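You operate a simulated robot arm through the tools that you are given. There is no shell and no other tool. Be economical: measure what you need, move in short steps, check, and stop when the job is done.

You run a simulated robot arm. Do the job below in one go: nothing can be reset, and whatever is moved stays where it is left.

TASK
Press the glass home in the steel port and lay it on the grey mat.
Fine: into the nest, slide in, one stroke of the lever, slide out.

It is judged by the outcome, as a careful person would: the job done as asked, and still so three seconds after it is handed in. It fails if anything else is knocked over, pushed out of place, dropped, spilled or broken.

THE ROBOT
A 7-joint arm with a two-finger parallel gripper, fixed in place. Base frame: the origin is at the foot of the arm, x ahead of it, y to its left, z up; the work surface is at about z = 0. Readings come in cm, degrees, newtons and seconds.
With the tool pointing down near the work surface it reaches from about 24 to 62 cm from the base axis. Its first joint turns from -66.0 to 66.0 degrees. Payload 2.6 kg.
The tool frame sits at the grasp point between the pads (the TCP): z along the fingers, y along the line on which they close. The tips reach 3 cm beyond it. The gripper opens to 9.4 cm. The fingers are 2.8 cm wide and 1 cm thick; the gripper's body (5 by 9.6 cm) begins 5.5 cm behind the TCP.
Orientation is that of the tool frame in the base frame, as [roll, pitch, yaw] about the fixed x, y, z axes, in that order (R = Rz(yaw) Ry(pitch) Rx(roll)). With the fingers straight down and closing along the base's y, the tool's x points along the base's -x, its y along +y and its z along -z.

THE INTERFACE
- The arm moves only by the tool jog_arm. Its argument "commands" is a list of rows, each a list of 7 numbers: the shift along the base's x, y, z in mm, then the turn, a rotation vector about the base's x, y, z in degrees, then the gripper command, from -1 (fully open) to 1 (shut), values between in proportion. In form: [[tx, ty, tz, rx, ry, rz, claw], ...]. A call has 1 to 12 rows; each row is the pose to reach, as a shift and turn from the pose commanded when the call began. Each row takes 0.2 s and may step no farther than 5 cm and 8.6 degrees from the row before; otherwise, or with a gripper value out of range, the whole call is refused. A pose out of reach is approached as far as the arm can. The call stops where the force on the tool passes 70 N (or 10 N more than at its start, if that is more) or the arm is blocked; 0.2 s more then pass. Each finger travels about 7.2 cm/s and halts on what it meets, pressing with about 26 N; the grip force reading is that of the motor and also rises with nothing between the fingers. The clock runs only during rows and for 0.2 s after the last one: add rows that repeat a pose to give the fingers time. It gives the time, the measured TCP pose, the force on the tool (base axes), the opening and the grip force at its end, in the units of the frame above (readings bear some noise), with the torque about the TCP (base axes, N m) and any sound that the robot's microphone picked up, and new pictures: "show" is both (left out), scene, wrist or none.
- Cameras (640 x 400 px; columns grow to the right, rows downward): "scene" is fixed at [4.73, 44.1, 56.34]; the picture's right is [-0.66, -0.75, 0.00], its down [-0.42, 0.37, -0.83] and it looks along [0.62, -0.55, -0.56] (base axes); focal length 228 px, centre (320, 200). "wrist" rides on the gripper at [7.6, 1.4, -10.2] in the tool frame; the picture's right is [-0.18, 0.98, 0.00], its down [-0.75, -0.14, -0.64] and it looks along [-0.63, -0.12, 0.77] (tool axes); focal length 243 px, centre (320, 200). There is no depth. A picture from a camera that has moved, and an enlarged one, comes with that camera's place and axes in the base frame and with its lens.
- enlarge(camera, box): a new picture of the part [left, top, right, bottom] of that camera's present view, enlarged. No time passes.
- sign_off(): hands the job in; it is judged then, once.

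Work in short steps. Places have to be worked out from the pictures, the camera data and where the tool is seen: move nearer, look again, correct. Check each grasp and each placing, and mend what went wrong. You have 120 turns and 200 pictures in all, those below and enlarged ones among them. Open the gripper and draw the arm clear of the work before you hand the job in, unless the task says otherwise; then end with one line.

The tools are called after "Request:" by a JSON object that holds its "fn" and its "kwargs". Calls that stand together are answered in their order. jog_arm: Moves the arm, as the interface text tells. Its arguments: {"type":"object","properties":{"commands":{"type":"array","items":{"type":"array","items":{"type":"number"}}},"show":{"type":"string","enum":["both","scene","wrist","none"]}},"required":["commands"]} The other tools are called the same way: enlarge (camera, box) takes an enlarged picture of a part of a camera's view; sign_off () hands the job in.

At the start:

```text
t: 0.0
position: [18.79, 22.74, 44.34]
tcp_rot: [-179.9, 0.0, 180.0]
ft_force: [-1.2, -0.2, 0.2]
moment: [0.0, 0.0, 0.0]
width: 9.41
grasp_force: 0.0
```

scene: 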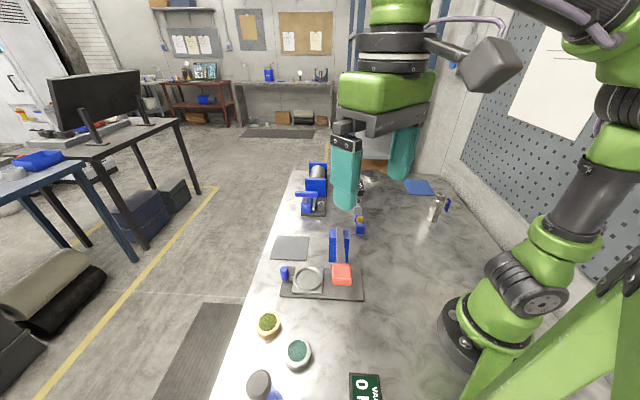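
wrist: 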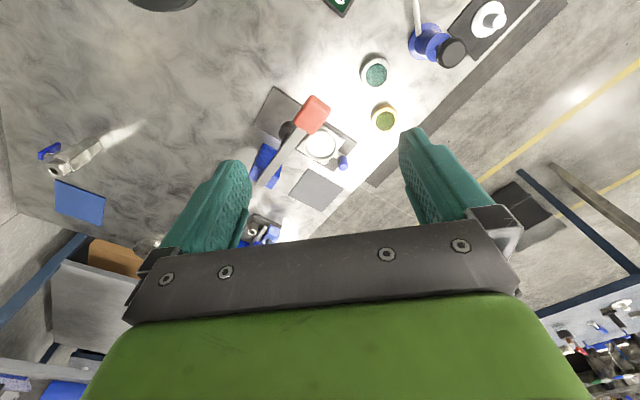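

I start by looking closer at the bench to find the glass, the press and the mat.

Request:
{"fn": "enlarge", "kwargs": {"camera": "scene", "box": [230, 150, 470, 300]}}

Request:
{"fn": "enlarge", "kwargs": {"camera": "wrist", "box": [230, 60, 430, 250]}}

Request:
{"fn": "enlarge", "kwargs": {"camera": "scene", "box": [230, 250, 420, 400]}}

```text
2.67 times, centred on (350, 225) of scene
camera zoom: at [4.73, 44.1, 56.34], right [-0.66, -0.75, 0.0], down [-0.42, 0.37, -0.83], along [0.62, -0.55, -0.56], focal length 607 px, centre (240, 133)
```

zoom: 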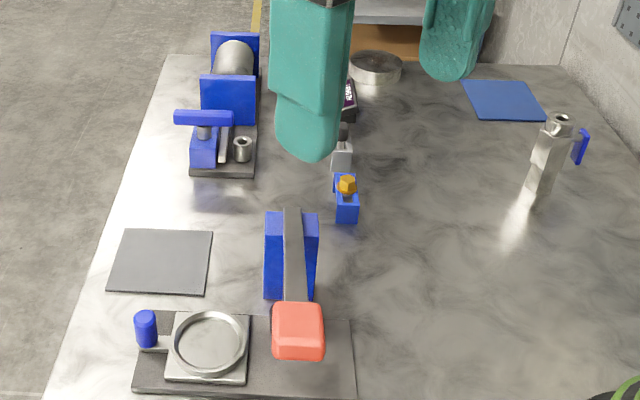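

```text
2.11 times, centred on (330, 155) of wrist
camera zoom: at [11.11, 24.18, 54.43], right [0.18, 0.98, 0.0], down [0.75, -0.14, 0.64], along [0.63, -0.12, -0.77], focal length 511 px, centre (299, 295)
```

zoom: 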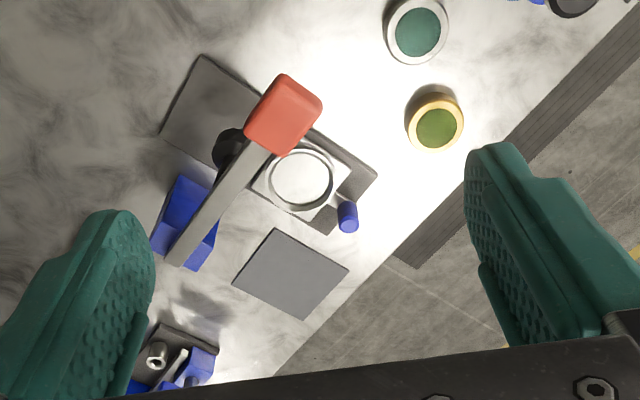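

```text
2.67 times, centred on (325, 325) of scene
camera zoom: at [4.73, 44.1, 56.34], right [-0.66, -0.75, 0.0], down [-0.42, 0.37, -0.83], along [0.62, -0.55, -0.56], focal length 607 px, centre (307, -133)
```

zoom: 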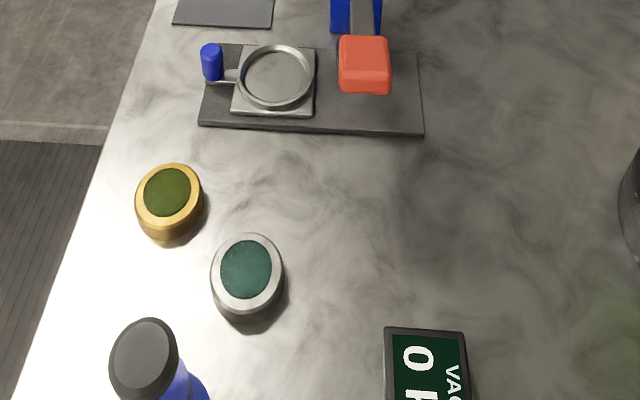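

The steel port with its teal glass looks to be near (24, 33). The sliding nest is near (37.5, 19), the raised lever's red grip near (24.7, 20.4, 16.8), and the grey mat near (52, 15.5). I move over the steel port for a closer look.

Request:
{"fn": "jog_arm", "kwargs": {"commands": [[10, 20, -40, 0, 0, 0, -1], [20, 40, -80, 0, 0, 0, -1], [30, 60, -120, 0, 0, 0, -1], [45, 85, -160, 0, 0, 0, -1], [50, 100, -200, 0, 0, 0, -1], [50, 100, -200, 0, 0, 0, -1]]}}

```text
t: 1.4
position: [23.91, 33.08, 24.15]
tcp_rot: [179.9, 0.0, -180.0]
ft_force: [0.2, 0.5, 0.1]
moment: [0.01, 0.0, 0.03]
width: 9.4
grasp_force: 0.3
camera wrist: at [16.26, 34.47, 34.31], right [0.18, 0.98, 0.0], down [0.75, -0.14, 0.64], along [0.63, -0.12, -0.77], focal length 243 px, centre (320, 200)
```

scene: 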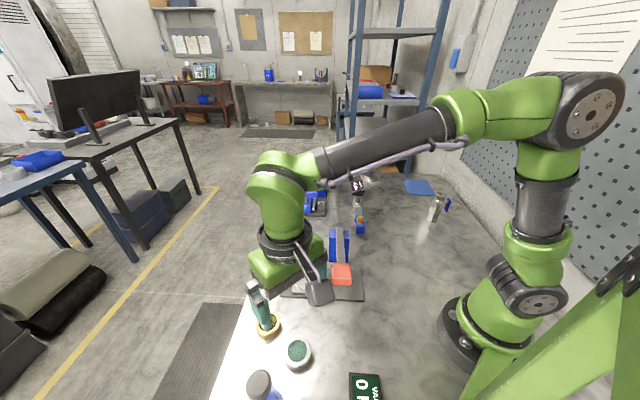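
wrist: 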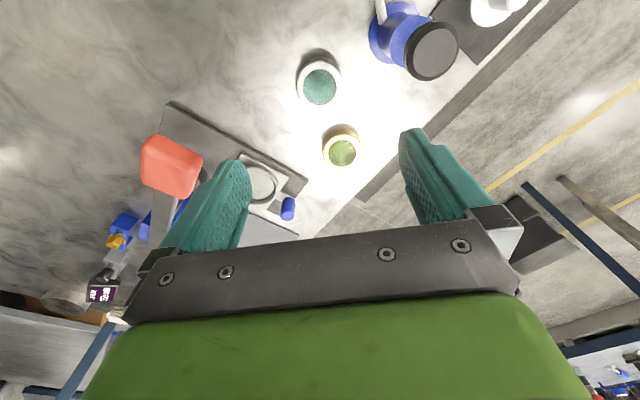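

Request:
{"fn": "enlarge", "kwargs": {"camera": "wrist", "box": [270, 30, 390, 180]}}

Request:
{"fn": "enlarge", "kwargs": {"camera": "wrist", "box": [130, 90, 320, 250]}}

Request:
{"fn": "enlarge", "kwargs": {"camera": "scene", "box": [270, 220, 390, 310]}}

```text
2.67 times, centred on (330, 105) of wrist
camera zoom: at [16.26, 34.47, 34.31], right [0.18, 0.98, 0.0], down [0.75, -0.14, 0.64], along [0.63, -0.12, -0.77], focal length 647 px, centre (293, 453)
```

zoom: 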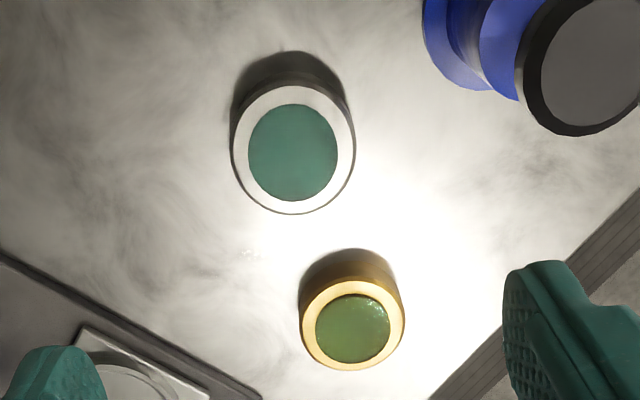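

```text
2.50 times, centred on (225, 170) of wrist
camera zoom: at [16.26, 34.47, 34.31], right [0.18, 0.98, 0.0], down [0.75, -0.14, 0.64], along [0.63, -0.12, -0.77], focal length 606 px, centre (558, 275)
```

zoom: 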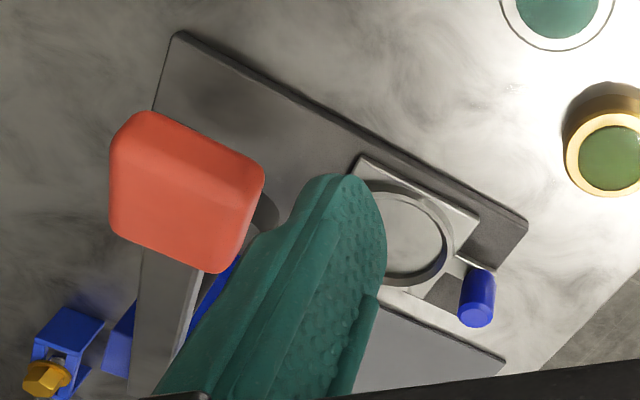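

```text
4.44 times, centred on (330, 265) of scene
camera zoom: at [4.73, 44.1, 56.34], right [-0.66, -0.75, 0.0], down [-0.42, 0.37, -0.83], along [0.62, -0.55, -0.56], focal length 1012 px, centre (276, -89)
```

zoom: 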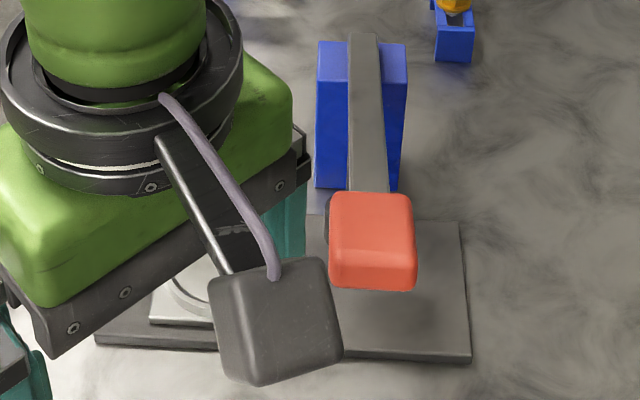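

The steel port is about 5.6 cm wide and centred near (24.1, 32.9). Placing it in the nest close to the lever calls for the narrow side of the hand facing the lever, with the camera on the far side. I test that turn up here first.

Request:
{"fn": "jog_arm", "kwargs": {"commands": [[0, 0, 0, 0, 0, -8, -1], [0, 0, 0, 0, 0, -16, -1], [0, 0, 0, 0, 0, -24, -1], [0, 0, 0, 0, 0, -32, -1], [0, 0, 0, 0, 0, -40, -1], [0, 0, 0, 0, 0, -48, -1], [0, 0, 0, 0, 0, -56, -1], [0, 0, 0, 0, 0, -64, -1], [0, 0, 0, 0, 0, -72, -1], [0, 0, 0, 0, 0, -80, -1], [0, 0, 0, 0, 0, -88, -1], [0, 0, 0, 0, 0, -90, -1]]}}

```text
t: 4.0
position: [23.69, 32.75, 24.21]
tcp_rot: [180.0, 0.0, 89.9]
ft_force: [-0.2, -0.3, 0.1]
moment: [-0.01, -0.03, 0.01]
width: 9.38
grasp_force: 0.0
camera wrist: at [25.15, 40.43, 34.44], right [0.98, -0.19, 0.0], down [-0.14, -0.75, 0.64], along [-0.12, -0.63, -0.77], focal length 243 px, centre (320, 200)
```

scene: 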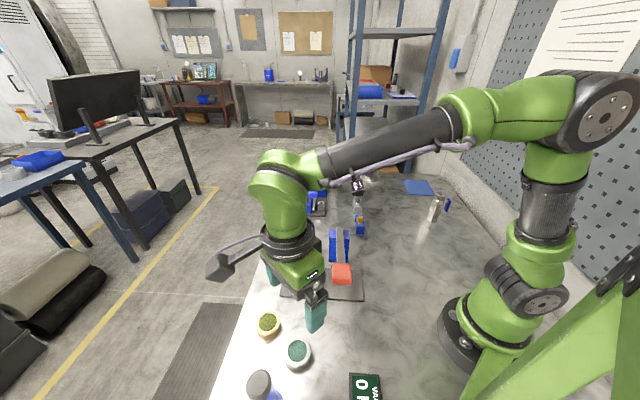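
wrist: 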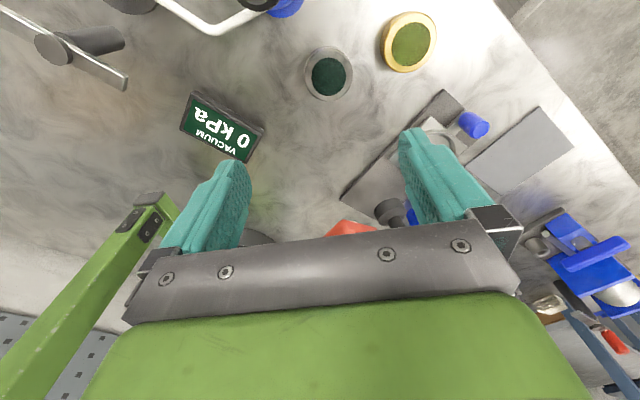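

The turn is reachable. I turn 30° more, to about yaw 60, centre on the port and go lower to refine its position.

Request:
{"fn": "jog_arm", "kwargs": {"commands": [[2, 1, -25, 0, 0, -8, -1], [5, 2, -50, 0, 0, -16, -1], [5, 2, -75, 0, 0, -24, -1], [5, 2, -100, 0, 0, -30, -1], [5, 2, -110, 0, 0, -30, -1]]}}

```text
t: 5.2
position: [24.41, 33.27, 13.15]
tcp_rot: [-179.9, 0.0, 60.0]
ft_force: [-0.5, 0.0, -0.8]
moment: [-0.01, -0.01, 0.0]
width: 9.43
grasp_force: 0.1
camera wrist: at [29.43, 39.02, 23.28], right [0.76, -0.65, 0.0], down [-0.5, -0.58, 0.64], along [-0.42, -0.49, -0.77], focal length 243 px, centre (320, 200)
```

scene: 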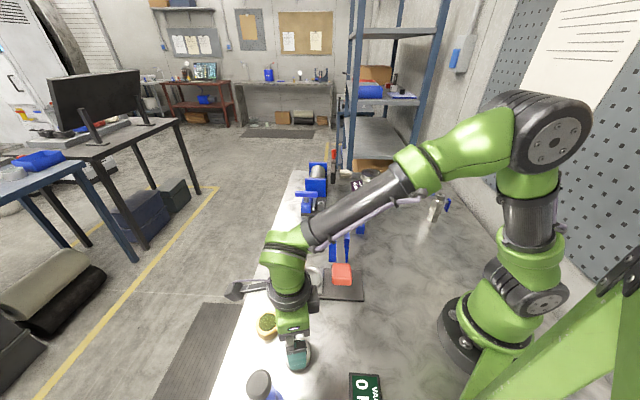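
wrist: 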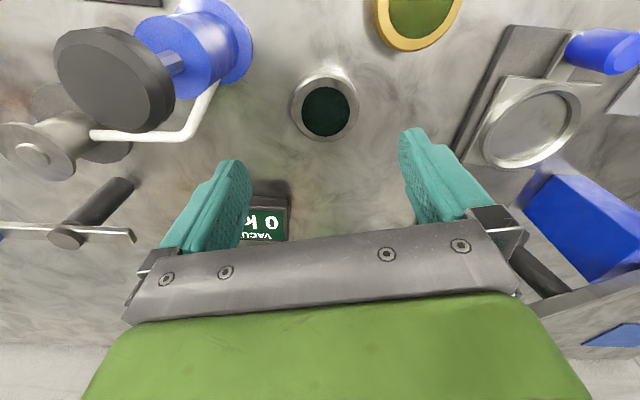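

Request:
{"fn": "enlarge", "kwargs": {"camera": "wrist", "box": [270, 50, 380, 160]}}

Request:
{"fn": "enlarge", "kwargs": {"camera": "wrist", "box": [440, 0, 640, 180]}}

```text
3.64 times, centred on (325, 105) of wrist
camera zoom: at [29.43, 39.02, 23.28], right [0.76, -0.65, 0.0], down [-0.5, -0.58, 0.64], along [-0.42, -0.49, -0.77], focal length 882 px, centre (302, 546)
```

zoom: 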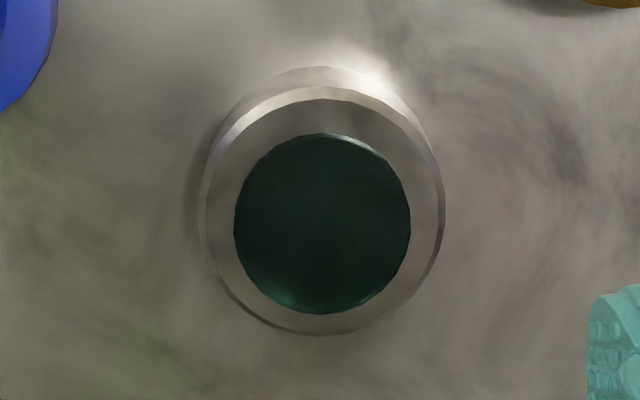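

```text
2.22 times, centred on (540, 90) of wrist
camera zoom: at [29.43, 39.02, 23.28], right [0.76, -0.65, 0.0], down [-0.5, -0.58, 0.64], along [-0.42, -0.49, -0.77], focal length 539 px, centre (-169, 444)
```

zoom: 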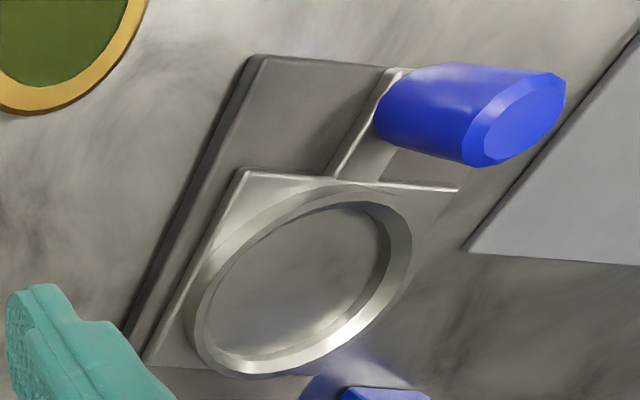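

The port is about 3 cm tall and 5.5 cm across, centred near (24.9, 33.2). I lower to z ≈ 8 with the tips still above it and check the alignment.

Request:
{"fn": "jog_arm", "kwargs": {"commands": [[4, -1, -25, 0, 0, 0, -1], [4, -1, -50, 0, 0, 0, -1], [4, -1, -50, 0, 0, 0, -1]]}}

```text
t: 6.0
position: [24.72, 32.99, 8.06]
tcp_rot: [180.0, 0.1, 59.9]
ft_force: [0.0, 0.1, 0.1]
moment: [0.02, 0.0, 0.01]
width: 9.41
grasp_force: 0.0
camera wrist: at [29.69, 38.86, 18.35], right [0.76, -0.65, 0.0], down [-0.5, -0.58, 0.64], along [-0.42, -0.49, -0.77], focal length 243 px, centre (320, 200)
```

scene: 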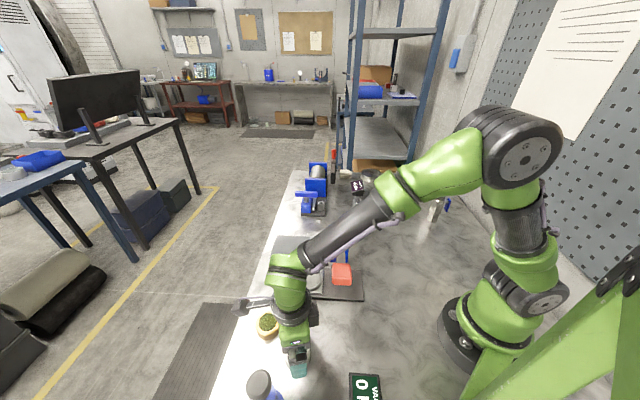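
wrist: 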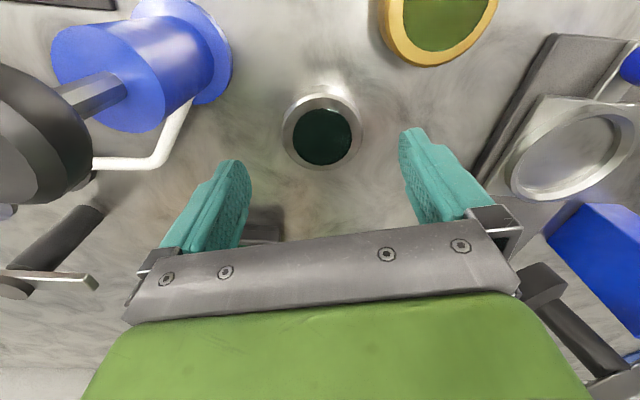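

Request:
{"fn": "enlarge", "kwargs": {"camera": "wrist", "box": [260, 70, 380, 190]}}

```text
3.33 times, centred on (320, 130) of wrist
camera zoom: at [29.69, 38.86, 18.35], right [0.76, -0.65, 0.0], down [-0.5, -0.58, 0.64], along [-0.42, -0.49, -0.77], focal length 809 px, centre (320, 433)
```

zoom: 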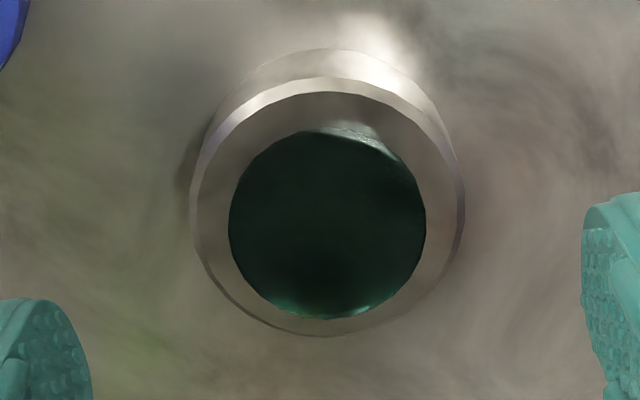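

The glass sits slightly proud and the port centre is about (25.1, 33.35). I correct, descend to z ≈ 4.2 and close.

Request:
{"fn": "jog_arm", "kwargs": {"commands": [[4, 4, -10, 0, 0, 0, -1], [4, 4, -38, 0, 0, 0, -1], [4, 4, -38, 0, 0, 0, -1], [4, 4, -38, 0, 0, 0, -0.3], [4, 4, -38, 0, 0, 0, 0.1], [4, 4, -38, 0, 0, 0, 1], [4, 4, -38, 0, 0, 0, 1]]}}

```text
t: 7.6
position: [25.44, 33.4, 4.38]
tcp_rot: [-179.9, 0.0, 60.0]
ft_force: [0.6, -0.1, -0.4]
moment: [0.0, 0.04, 0.01]
width: 5.86
grasp_force: 25.9
camera wrist: at [30.31, 39.26, 14.57], right [0.76, -0.65, 0.0], down [-0.5, -0.58, 0.64], along [-0.42, -0.49, -0.77], focal length 243 px, centre (320, 200)
```

scene: 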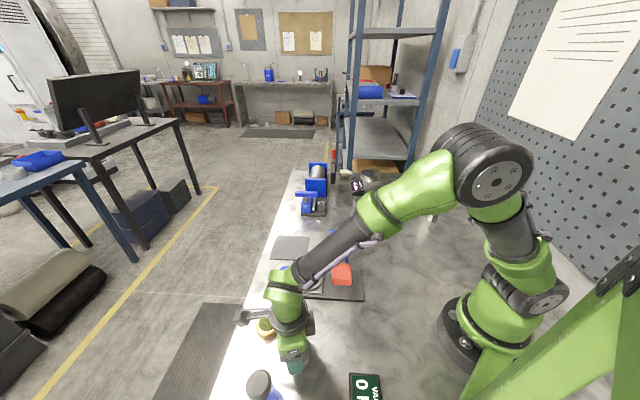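
wrist: 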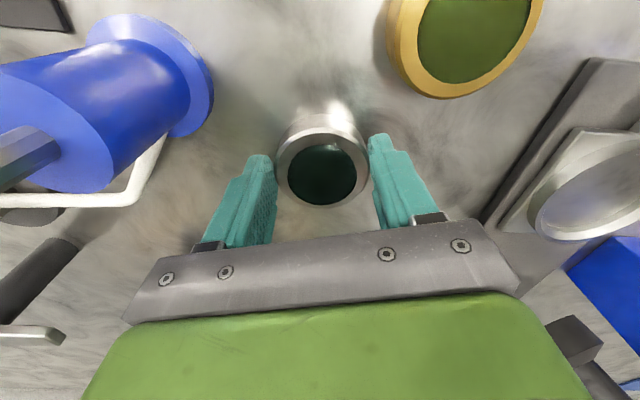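

Width 5.86 cm with the port held nearly centred. I lift it, watching the reading.

Request:
{"fn": "jog_arm", "kwargs": {"commands": [[0, 0, 15, 0, 0, 0, 1], [0, 0, 40, 0, 0, 0, 1], [0, 0, 70, 0, 0, 0, 1], [0, 0, 100, 0, 0, 0, 1], [0, 0, 100, 0, 0, 0, 1]]}}

```text
t: 8.8
position: [25.47, 33.45, 14.23]
tcp_rot: [179.9, 0.0, 59.9]
ft_force: [0.3, 0.0, -3.1]
moment: [-0.02, 0.01, 0.01]
width: 5.84
grasp_force: 26.0
camera wrist: at [30.4, 39.34, 24.37], right [0.76, -0.65, 0.0], down [-0.5, -0.58, 0.64], along [-0.42, -0.49, -0.77], focal length 243 px, centre (320, 200)
```

scene: 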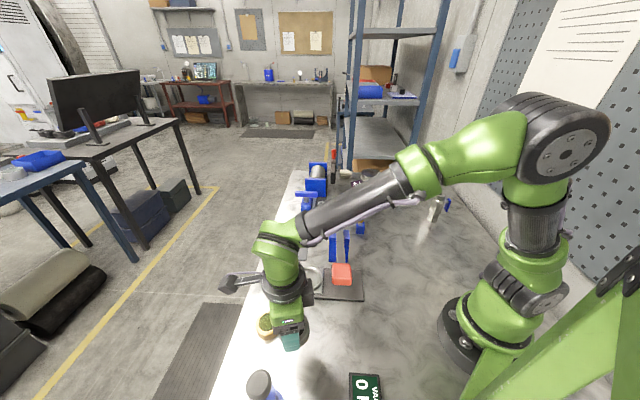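
wrist: 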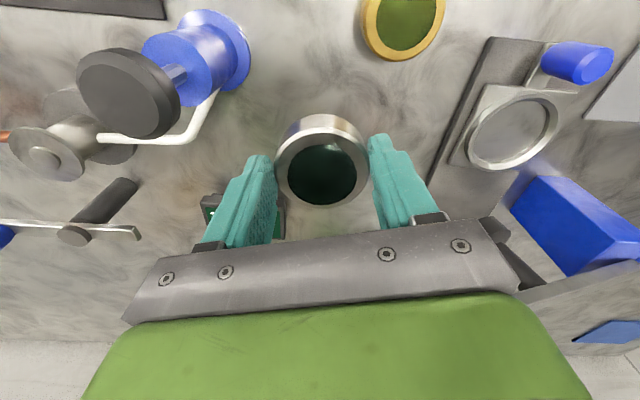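

The port is held firmly at about 3 N. From here the nest centre reads about (38, 19.2), so I carry the port to a point beside it, away from the lever, for a close look.

Request:
{"fn": "jog_arm", "kwargs": {"commands": [[35, -20, 10, 0, 0, 0, 1], [70, -50, 10, 0, 0, 0, 1], [105, -85, 10, 0, 0, 0, 1], [135, -115, 10, 0, 0, 0, 1], [135, -115, 10, 0, 0, 0, 1]]}}

```text
t: 10.0
position: [38.81, 21.5, 15.31]
tcp_rot: [-180.0, -0.1, 60.1]
ft_force: [-0.2, 0.1, -2.0]
moment: [-0.02, -0.02, 0.01]
width: 5.83
grasp_force: 26.4
camera wrist: at [43.77, 27.39, 25.53], right [0.76, -0.65, 0.0], down [-0.5, -0.58, 0.64], along [-0.42, -0.49, -0.77], focal length 243 px, centre (320, 200)
```

scene: 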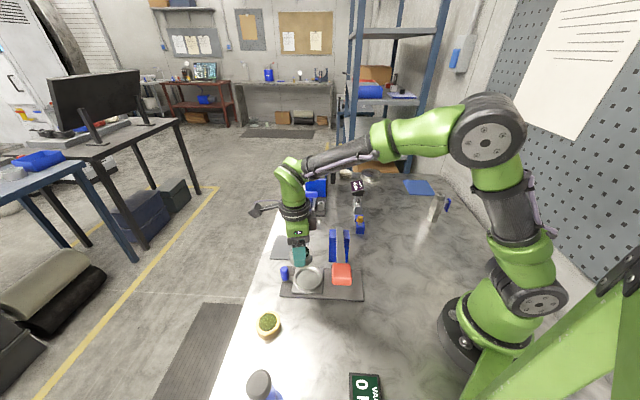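
wrist: 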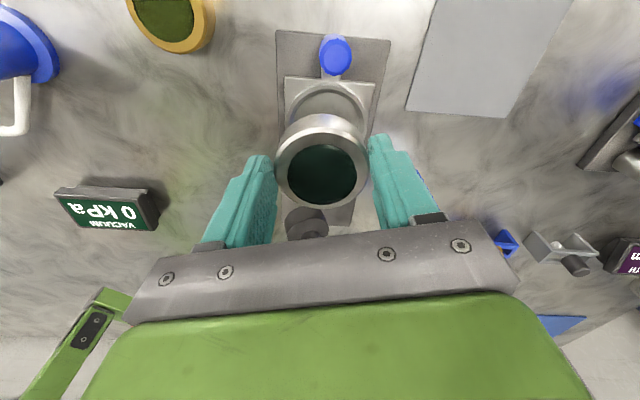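

Request:
{"fn": "enlarge", "kwargs": {"camera": "wrist", "box": [250, 20, 410, 250]}}

Request:
{"fn": "enlarge", "kwargs": {"camera": "scene", "box": [250, 210, 390, 310]}}

```text
1.74 times, centred on (330, 135) of wrist
camera zoom: at [43.77, 27.39, 25.53], right [0.76, -0.65, 0.0], down [-0.5, -0.58, 0.64], along [-0.42, -0.49, -0.77], focal length 422 px, centre (303, 313)
```

zoom: 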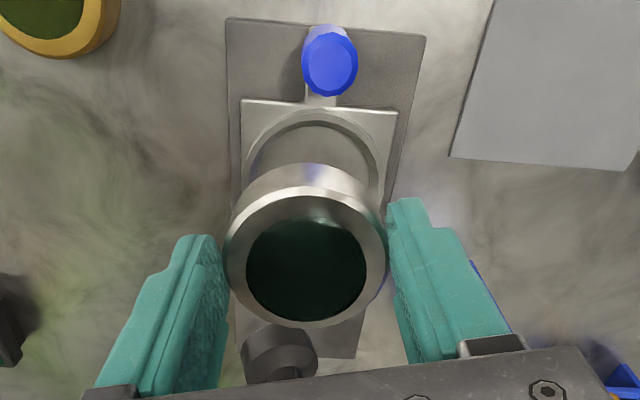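

```text
4.00 times, centred on (320, 260) of scene
camera zoom: at [4.74, 44.1, 56.34], right [-0.66, -0.75, 0.0], down [-0.42, 0.37, -0.83], along [0.62, -0.55, -0.56], focal length 910 px, centre (320, -40)
```

zoom: 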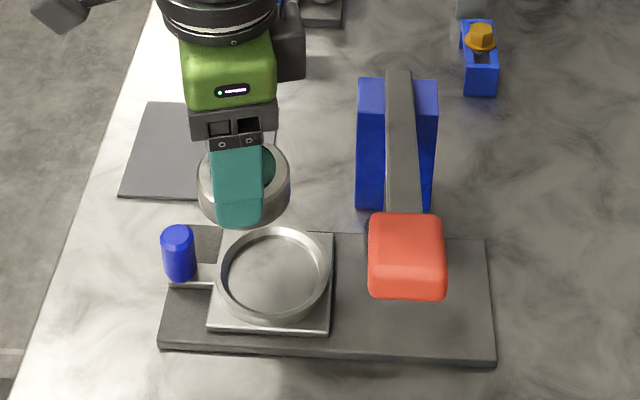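

The picture shows the nest ring clearly: about 6.6 cm inside, centred near (37.7, 19.35). I move over it with the port's bottom still about 3.5 cm above the rim.

Request:
{"fn": "jog_arm", "kwargs": {"commands": [[-5, -10, -15, 0, 0, 0, 1], [-11, -21, -35, 0, 0, 0, 1], [-11, -21, -50, 0, 0, 0, 1], [-11, -21, -50, 0, 0, 0, 1]]}}

Request:
{"fn": "enlarge", "kwargs": {"camera": "scene", "box": [260, 220, 380, 310]}}

Request:
{"fn": "enlarge", "kwargs": {"camera": "wrist", "box": [240, 50, 400, 250]}}

```text
t: 11.0
position: [37.62, 19.8, 10.37]
tcp_rot: [180.0, -0.1, 59.9]
ft_force: [0.3, -0.5, -2.9]
moment: [0.02, 0.0, 0.03]
width: 5.83
grasp_force: 25.7
camera wrist: at [42.61, 25.6, 20.5], right [0.76, -0.65, 0.0], down [-0.5, -0.58, 0.64], along [-0.42, -0.49, -0.77], focal length 243 px, centre (320, 200)
```

scene: 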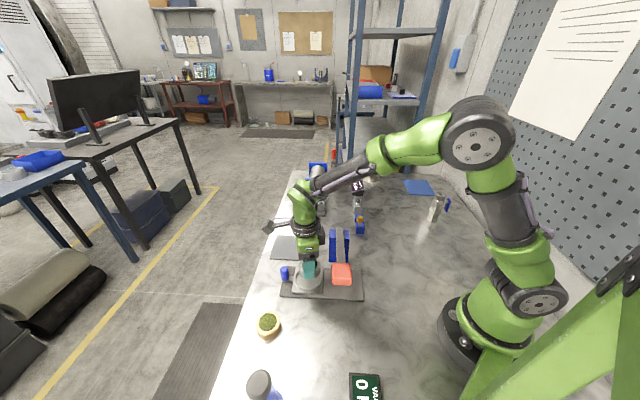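
wrist: 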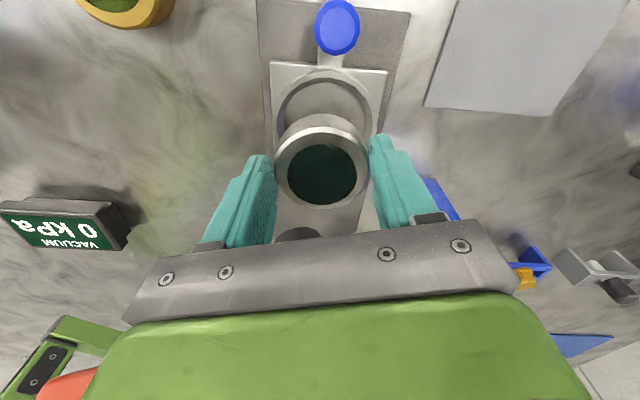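

```text
4.44 times, centred on (320, 265) of scene
camera zoom: at [4.73, 44.1, 56.34], right [-0.66, -0.75, 0.0], down [-0.42, 0.37, -0.83], along [0.62, -0.55, -0.56], focal length 1012 px, centre (320, -89)
```

zoom: 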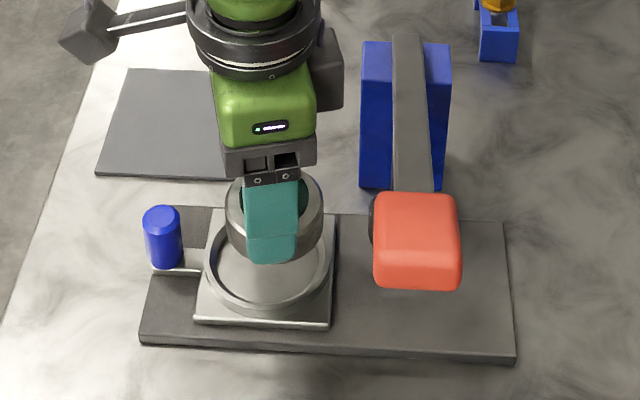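

```text
2.00 times, centred on (320, 150) of wrist
camera zoom: at [42.61, 25.6, 20.5], right [0.76, -0.65, 0.0], down [-0.5, -0.58, 0.64], along [-0.42, -0.49, -0.77], focal length 485 px, centre (320, 300)
```

zoom: 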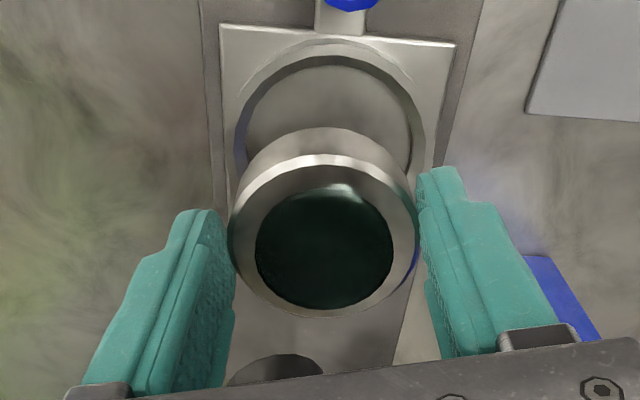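

The port is close to being over the ring. It wants roughly +0.3 cm along x, so I correct that, go lower to just above the rim, and compare again.

Request:
{"fn": "jog_arm", "kwargs": {"commands": [[3, -1, -10, 0, 0, 0, 1], [3, -1, -22, 0, 0, 0, 1], [3, -1, -22, 0, 0, 0, 1]], "show": "none"}}

Request:
{"fn": "enlarge", "kwargs": {"camera": "scene", "box": [275, 240, 345, 300]}}

Request:
{"fn": "enlarge", "kwargs": {"camera": "wrist", "box": [250, 40, 390, 220]}}

```text
t: 11.8
position: [37.93, 19.57, 8.06]
tcp_rot: [180.0, 0.1, 60.0]
ft_force: [0.4, 0.0, -1.4]
moment: [0.01, -0.04, 0.04]
width: 5.85
grasp_force: 25.1
```

```text
6.67 times, centred on (310, 270) of scene
camera zoom: at [4.73, 44.1, 56.34], right [-0.66, -0.75, 0.0], down [-0.42, 0.37, -0.83], along [0.62, -0.55, -0.56], focal length 1517 px, centre (387, -267)
```

zoom: 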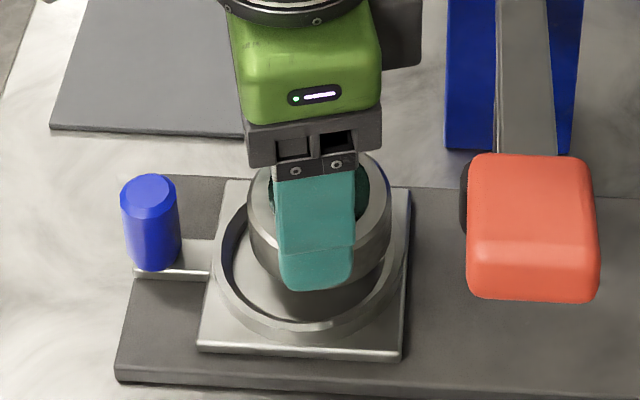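

```text
2.22 times, centred on (320, 130) of wrist
camera zoom: at [42.91, 25.34, 18.27], right [0.76, -0.65, 0.0], down [-0.5, -0.58, 0.64], along [-0.42, -0.49, -0.77], focal length 539 px, centre (320, 356)
```

zoom: 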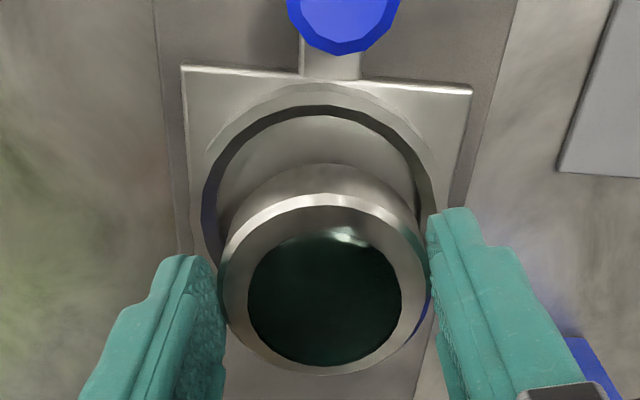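

Inside the ring there is roughly ±0.5 cm of clearance, and the port is within about 0.2 cm of centre. I shift 2 mm in y, lower 8 mm and look again.

Request:
{"fn": "jog_arm", "kwargs": {"commands": [[0, 2, 0, 0, 0, 0, 1], [0, 2, -8, 0, 0, 0, 1], [0, 2, -8, 0, 0, 0, 1]], "show": "none"}}

Request:
{"fn": "enlarge", "kwargs": {"camera": "scene", "box": [275, 240, 345, 300]}}

Request:
{"fn": "enlarge", "kwargs": {"camera": "wrist", "box": [250, 40, 390, 220]}}

```text
t: 12.6
position: [37.83, 19.71, 7.39]
tcp_rot: [180.0, 0.0, 60.0]
ft_force: [-0.8, 0.1, -2.6]
moment: [0.01, 0.04, 0.02]
width: 5.84
grasp_force: 26.3
```

```text
6.67 times, centred on (310, 270) of scene
camera zoom: at [4.73, 44.1, 56.34], right [-0.66, -0.75, 0.0], down [-0.42, 0.37, -0.83], along [0.62, -0.55, -0.56], focal length 1517 px, centre (387, -267)
```

zoom: 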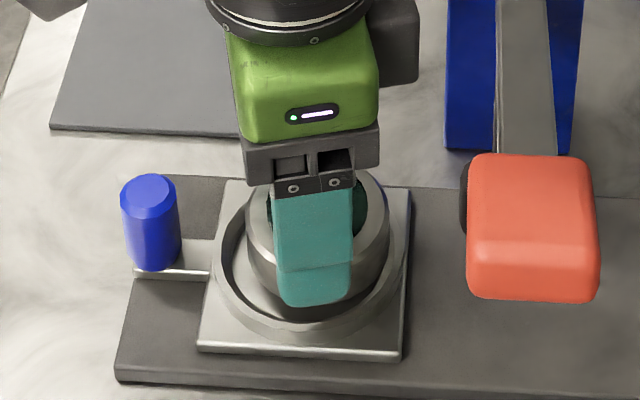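

```text
2.22 times, centred on (320, 130) of wrist
camera zoom: at [42.8, 25.56, 17.58], right [0.76, -0.65, 0.0], down [-0.5, -0.58, 0.64], along [-0.42, -0.49, -0.77], focal length 539 px, centre (320, 356)
```

zoom: 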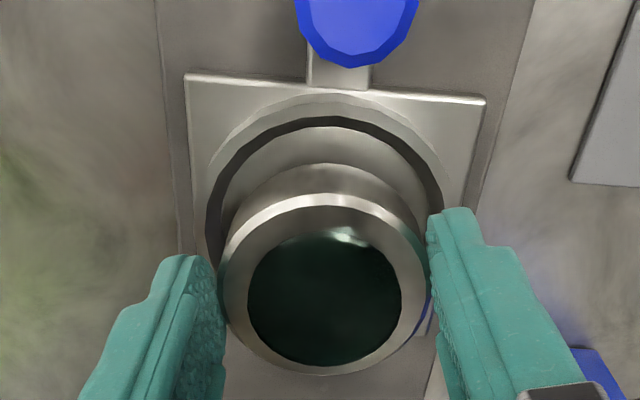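

Both views now show the port about 0.35 cm short of centre toward the knob. I shift that way and lower 8 mm more, checking force.

Request:
{"fn": "jog_arm", "kwargs": {"commands": [[2.5, 3, 0, 0, 0, 0, 1], [2.5, 3, -6, 0, 0, 0, 1], [2.5, 3, -9, 0, 0, 0, 1], [2.5, 3, -9, 0, 0, 0, 1]], "show": "none"}}

Request:
{"fn": "enlarge", "kwargs": {"camera": "scene", "box": [275, 240, 345, 300]}}

Request:
{"fn": "enlarge", "kwargs": {"camera": "wrist", "box": [250, 40, 390, 220]}}

```text
t: 13.6
position: [38.19, 20.15, 6.66]
tcp_rot: [179.9, 0.0, 60.0]
ft_force: [-0.5, 0.6, -2.7]
moment: [0.0, -0.03, -0.02]
width: 5.87
grasp_force: 26.1
```

```text
6.67 times, centred on (310, 270) of scene
camera zoom: at [4.73, 44.1, 56.34], right [-0.66, -0.75, 0.0], down [-0.42, 0.37, -0.83], along [0.62, -0.55, -0.56], focal length 1517 px, centre (387, -267)
```

zoom: 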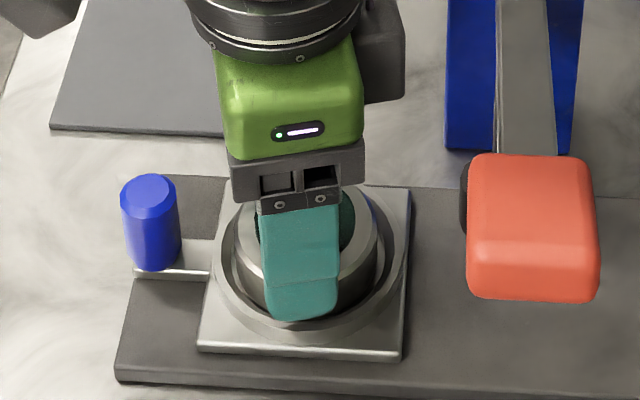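

```text
2.22 times, centred on (320, 130) of wrist
camera zoom: at [43.1, 25.99, 16.75], right [0.76, -0.65, 0.0], down [-0.5, -0.58, 0.64], along [-0.42, -0.49, -0.77], focal length 539 px, centre (320, 356)
```

zoom: 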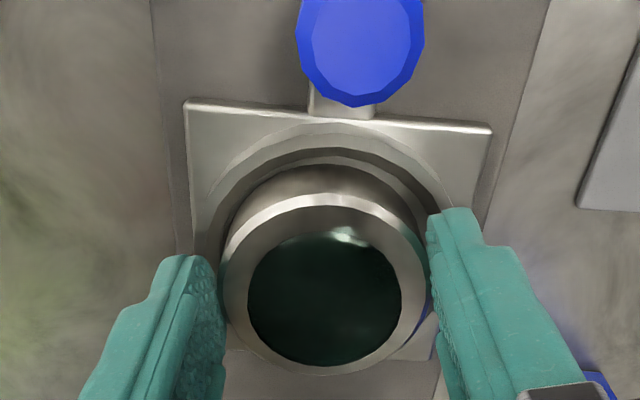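

The port is well centred and no force shows. I lower gently until it seats, in 2 mm steps.

Request:
{"fn": "jog_arm", "kwargs": {"commands": [[0, 0, -2, 0, 0, 0, 1], [0, 0, -4, 0, 0, 0, 1], [0, 0, -5, 0, 0, 0, 1], [0, 0, -5, 0, 0, 0, 1]], "show": "none"}}

```text
t: 14.6
position: [38.1, 20.15, 6.16]
tcp_rot: [-180.0, 0.0, 60.0]
ft_force: [-3.8, -1.5, 12.0]
moment: [-0.3, 0.38, -0.09]
width: 5.83
grasp_force: 26.7
```

Request:
{"fn": "enlarge", "kwargs": {"camera": "scene", "box": [275, 240, 345, 300]}}

Request:
{"fn": "enlarge", "kwargs": {"camera": "wrist", "box": [250, 40, 390, 220]}}

```text
6.67 times, centred on (310, 270) of scene
camera zoom: at [4.73, 44.1, 56.35], right [-0.66, -0.75, 0.0], down [-0.42, 0.37, -0.83], along [0.62, -0.55, -0.56], focal length 1517 px, centre (387, -267)
```

zoom: 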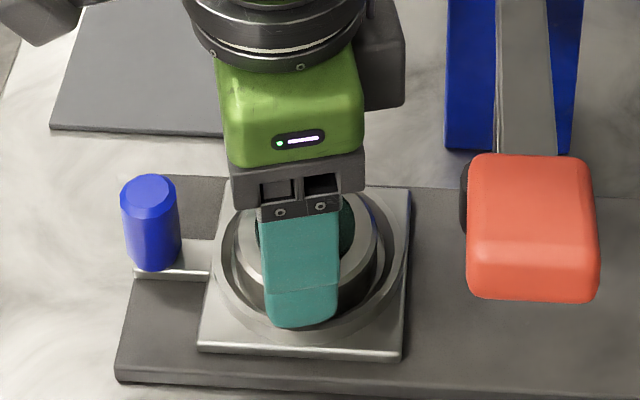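

```text
2.22 times, centred on (320, 130) of wrist
camera zoom: at [43.08, 26.0, 16.38], right [0.76, -0.65, 0.0], down [-0.5, -0.58, 0.64], along [-0.42, -0.49, -0.77], focal length 539 px, centre (320, 356)
```

zoom: 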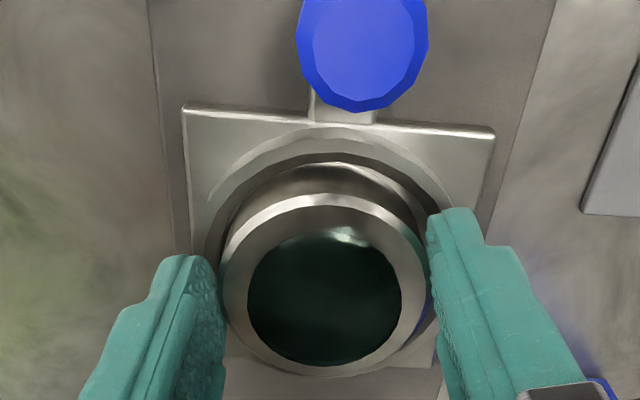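

Contact is about 15 N, offset toward the lever side, which could be the floor or the rim. To tell, I back off 3 mm, shift 2 mm toward the knob, and touch down again to see whether contact comes at the same height.

Request:
{"fn": "jog_arm", "kwargs": {"commands": [[0, 0, 3, 0, 0, 0, 1], [1.3, 1.5, 3, 0, 0, 0, 1], [1.3, 1.5, 1, 0, 0, 0, 1], [1.3, 1.5, 0, 0, 0, 0, 1], [1.3, 1.5, 0, 0, 0, 0, 1]], "show": "none"}}

```text
t: 15.8
position: [38.31, 20.35, 6.19]
tcp_rot: [180.0, 0.1, 60.0]
ft_force: [-2.9, -1.6, 7.2]
moment: [-0.1, 0.19, -0.03]
width: 5.85
grasp_force: 25.6
```

Request:
{"fn": "enlarge", "kwargs": {"camera": "scene", "box": [295, 250, 330, 290]}}

```text
10.00 times, centred on (312, 270) of scene
camera zoom: at [4.73, 44.1, 56.34], right [-0.66, -0.75, 0.0], down [-0.42, 0.37, -0.83], along [0.62, -0.55, -0.56], focal length 2276 px, centre (395, -500)
```

zoom: 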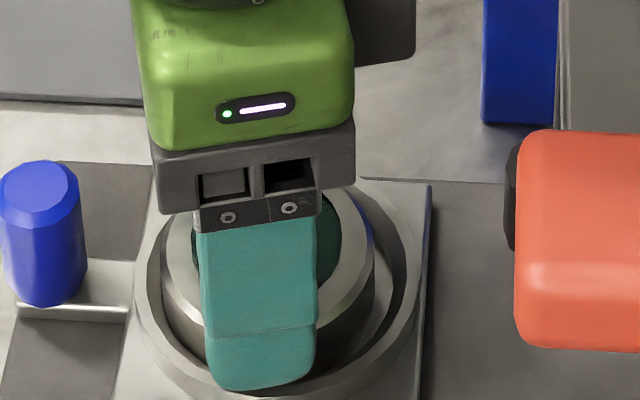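

The port sits inside the recess and the floor shows on the right side. I shift back 1 mm, then open part way to release it.

Request:
{"fn": "jog_arm", "kwargs": {"commands": [[-0.6, -0.8, 0.5, 0, 0, 0, 1], [-0.6, -0.8, 0.5, 0, 0, 0, 0], [-0.6, -0.8, 0.5, 0, 0, 0, -0.5], [-0.6, -0.8, 0.5, 0, 0, 0, -0.6], [-0.6, -0.8, 0.5, 0, 0, 0, -0.6]], "show": "wrist"}}

Request:
{"fn": "enlarge", "kwargs": {"camera": "scene", "box": [275, 240, 345, 300]}}

```text
t: 17.0
position: [38.19, 20.11, 6.09]
tcp_rot: [-180.0, 0.0, 60.1]
ft_force: [-0.1, -0.6, 0.9]
moment: [-0.03, 0.01, -0.02]
width: 7.51
grasp_force: 0.1
camera wrist: at [43.07, 26.06, 16.32], right [0.76, -0.65, 0.0], down [-0.5, -0.58, 0.64], along [-0.42, -0.49, -0.77], focal length 243 px, centre (320, 200)
```

wrist: 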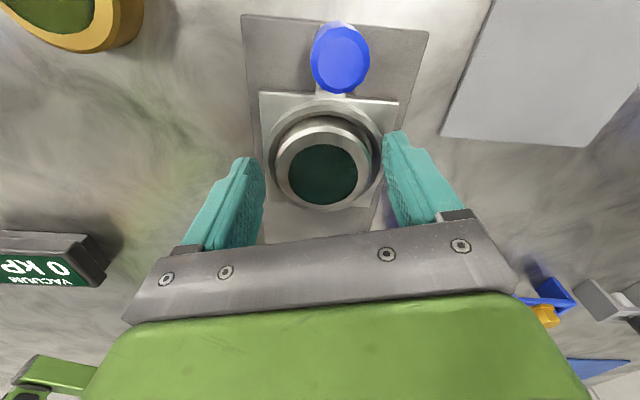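

```text
6.67 times, centred on (310, 270) of scene
camera zoom: at [4.73, 44.1, 56.34], right [-0.66, -0.75, 0.0], down [-0.42, 0.37, -0.83], along [0.62, -0.55, -0.56], focal length 1517 px, centre (387, -267)
```

zoom: 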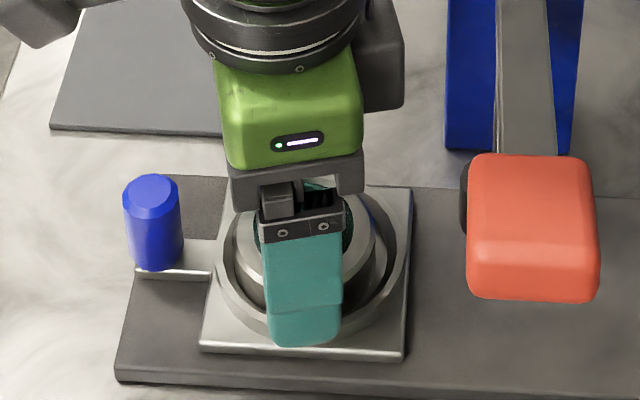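

Released with no shift. I raise straight up and take a look.

Request:
{"fn": "jog_arm", "kwargs": {"commands": [[0, 0, 20, 0, 0, 0, -0.6], [0, 0, 50, 0, 0, 0, -0.6], [10, 10, 90, 0, 0, 0, -0.6], [30, 30, 110, 0, 0, 0, -0.6], [45, 50, 110, 0, 0, 0, -0.6], [45, 50, 110, 0, 0, 0, -0.6]], "show": "wrist"}}

Request:
{"fn": "enlarge", "kwargs": {"camera": "scene", "box": [265, 230, 365, 310]}}

Request:
{"fn": "enlarge", "kwargs": {"camera": "wrist", "box": [240, 80, 400, 250]}}

```text
t: 18.4
position: [42.68, 25.37, 17.04]
tcp_rot: [-180.0, 0.1, 60.0]
ft_force: [0.2, 0.7, -0.6]
moment: [-0.01, -0.02, 0.0]
width: 7.52
grasp_force: 0.0
camera wrist: at [47.7, 31.1, 27.2], right [0.76, -0.65, 0.0], down [-0.5, -0.58, 0.64], along [-0.42, -0.49, -0.77], focal length 243 px, centre (320, 200)
```

wrist: 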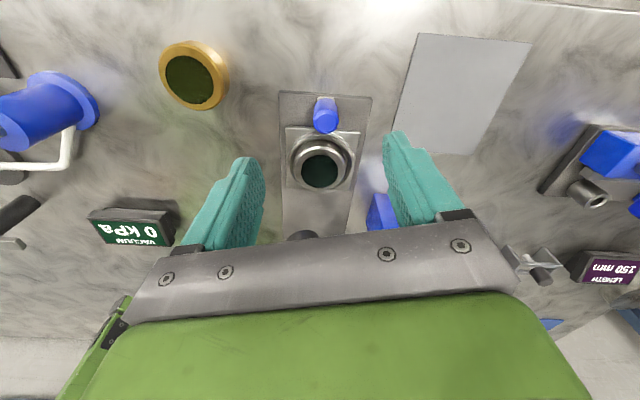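

```text
5.00 times, centred on (315, 270) of scene
camera zoom: at [4.73, 44.1, 56.34], right [-0.66, -0.75, 0.0], down [-0.42, 0.37, -0.83], along [0.62, -0.55, -0.56], focal length 1138 px, centre (345, -150)
```

zoom: 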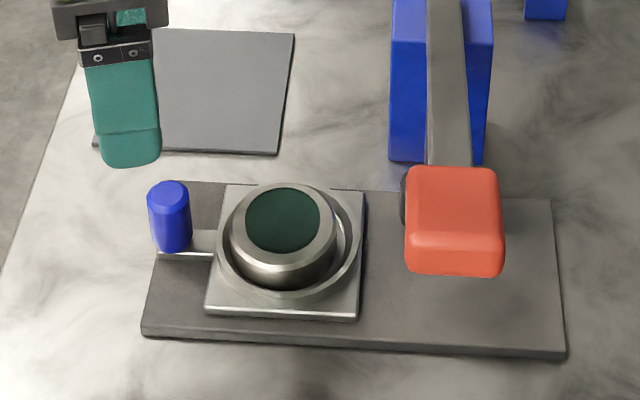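

```text
2.35 times, centred on (320, 165) of wrist
camera zoom: at [47.7, 31.1, 27.2], right [0.76, -0.65, 0.0], down [-0.5, -0.58, 0.64], along [-0.42, -0.49, -0.77], focal length 571 px, centre (320, 282)
```

zoom: 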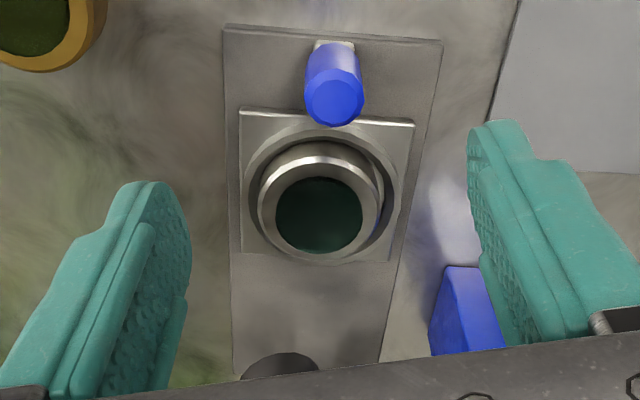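

Request:
{"fn": "enlarge", "kwargs": {"camera": "scene", "box": [294, 254, 340, 298]}}

Request:
{"fn": "enlarge", "kwargs": {"camera": "wrist", "box": [285, 110, 355, 195]}}

```text
9.09 times, centred on (317, 276) of scene
camera zoom: at [4.73, 44.1, 56.34], right [-0.66, -0.75, 0.0], down [-0.42, 0.37, -0.83], along [0.62, -0.55, -0.56], focal length 2069 px, centre (347, -491)
```

zoom: 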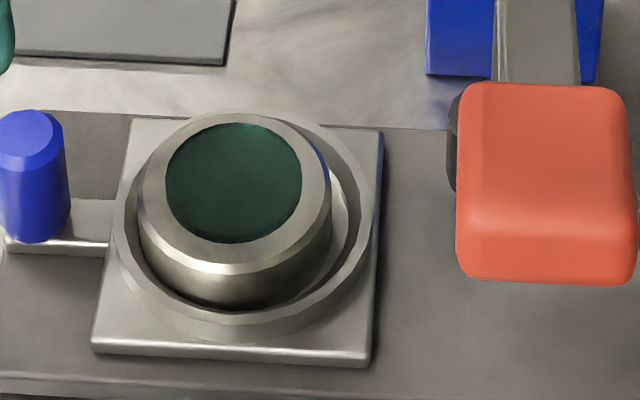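

```text
4.71 times, centred on (320, 152) of wrist
camera zoom: at [47.7, 31.1, 27.2], right [0.76, -0.65, 0.0], down [-0.5, -0.58, 0.64], along [-0.42, -0.49, -0.77], focal length 1142 px, centre (320, 424)
```

zoom: 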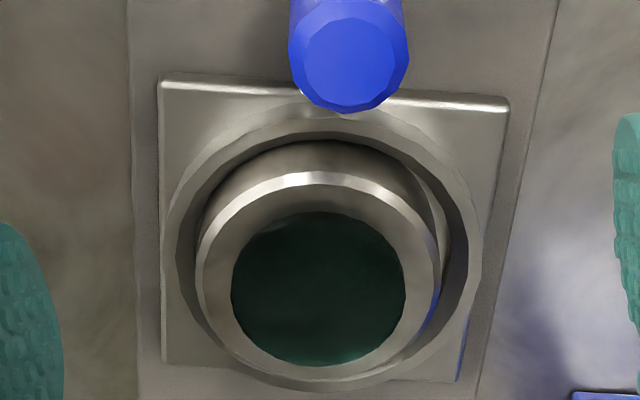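

The port is seated upright in the nest. The blue knob is near (42.2, 23.7) with its top at z ≈ 5. I turn and tilt the hand 15° away from the lever so there is room during the slide, and hover over the knob.

Request:
{"fn": "jog_arm", "kwargs": {"commands": [[0, -2, -5, -4, 3, -3.5, -0.2], [0, -5, -15, -8, 6, -7, -0.2], [0, -8, -30, -12.3, 8.7, -10.6, -0.2], [0, -12, -50, -12.3, 8.7, -10.6, -0.2], [0, -12, -50, -12.3, 8.7, -10.6, -0.2]]}}

Request:
{"fn": "enlarge", "kwargs": {"camera": "scene", "box": [265, 230, 365, 310]}}

```text
t: 19.6
position: [42.68, 24.04, 12.11]
tcp_rot: [-180.0, 15.1, 49.2]
ft_force: [-0.3, 0.0, -0.5]
moment: [-0.01, 0.03, -0.03]
width: 5.63
grasp_force: 0.1
camera wrist: at [50.17, 30.58, 19.93], right [0.63, -0.78, 0.05], down [-0.47, -0.33, 0.82], along [-0.62, -0.54, -0.58], focal length 243 px, centre (320, 200)
```

scene: 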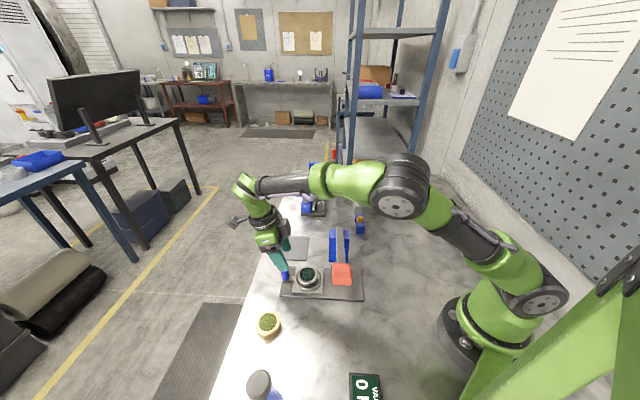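
wrist: 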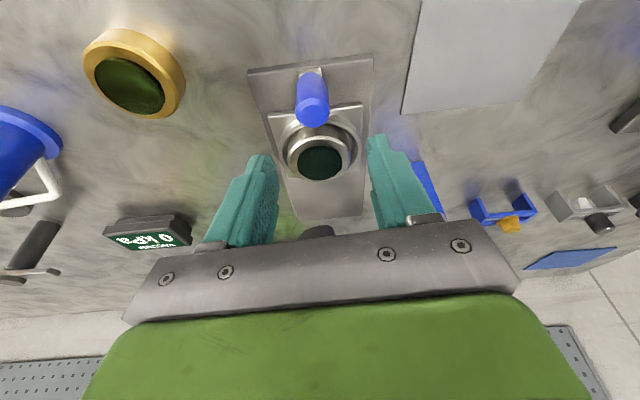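

```text
5.00 times, centred on (315, 270) of scene
camera zoom: at [4.73, 44.1, 56.34], right [-0.66, -0.75, 0.0], down [-0.42, 0.37, -0.83], along [0.62, -0.55, -0.56], focal length 1138 px, centre (345, -150)
```

zoom: 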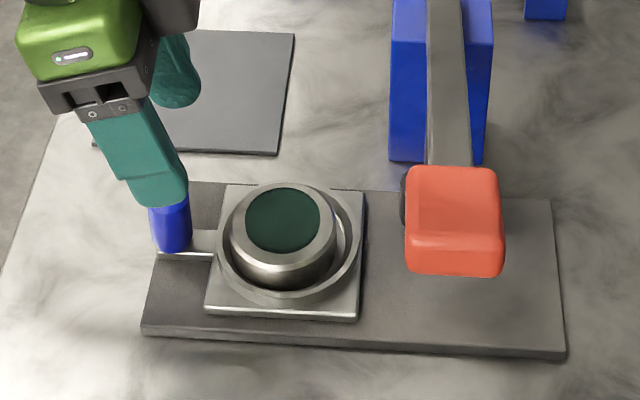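

The knob is at about (42.0, 23.7), below and between the fingers. I descend along it to z ≈ 5.8.

Request:
{"fn": "jog_arm", "kwargs": {"commands": [[-3, 1, -25, 0, 0, 0, -0.2], [-3, 1, -50, 0, 0, 0, -0.2], [-3, 1, -62, 0, 0, 0, -0.2], [-3, 1, -62, 0, 0, 0, -0.2]], "show": "wrist"}}

Request:
{"fn": "enlarge", "kwargs": {"camera": "scene", "box": [265, 230, 365, 310]}}

```text
t: 20.6
position: [42.26, 24.08, 5.79]
tcp_rot: [-179.9, 15.0, 49.4]
ft_force: [-0.4, -0.1, -0.4]
moment: [0.0, -0.01, -0.05]
width: 5.62
grasp_force: 0.0
camera wrist: at [49.77, 30.75, 13.67], right [0.63, -0.78, 0.05], down [-0.47, -0.33, 0.82], along [-0.62, -0.54, -0.58], focal length 243 px, centre (320, 200)
```

wrist: 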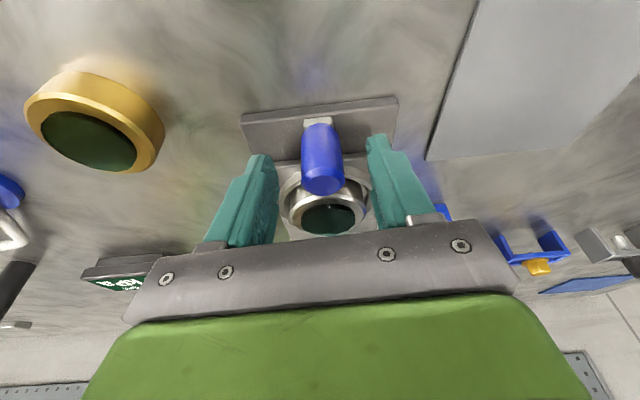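

```text
5.00 times, centred on (315, 270) of scene
camera zoom: at [4.73, 44.1, 56.34], right [-0.66, -0.75, 0.0], down [-0.42, 0.37, -0.83], along [0.62, -0.55, -0.56], focal length 1138 px, centre (345, -150)
```

zoom: 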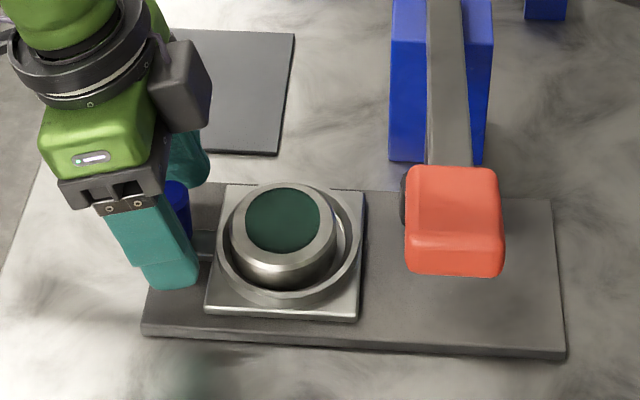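

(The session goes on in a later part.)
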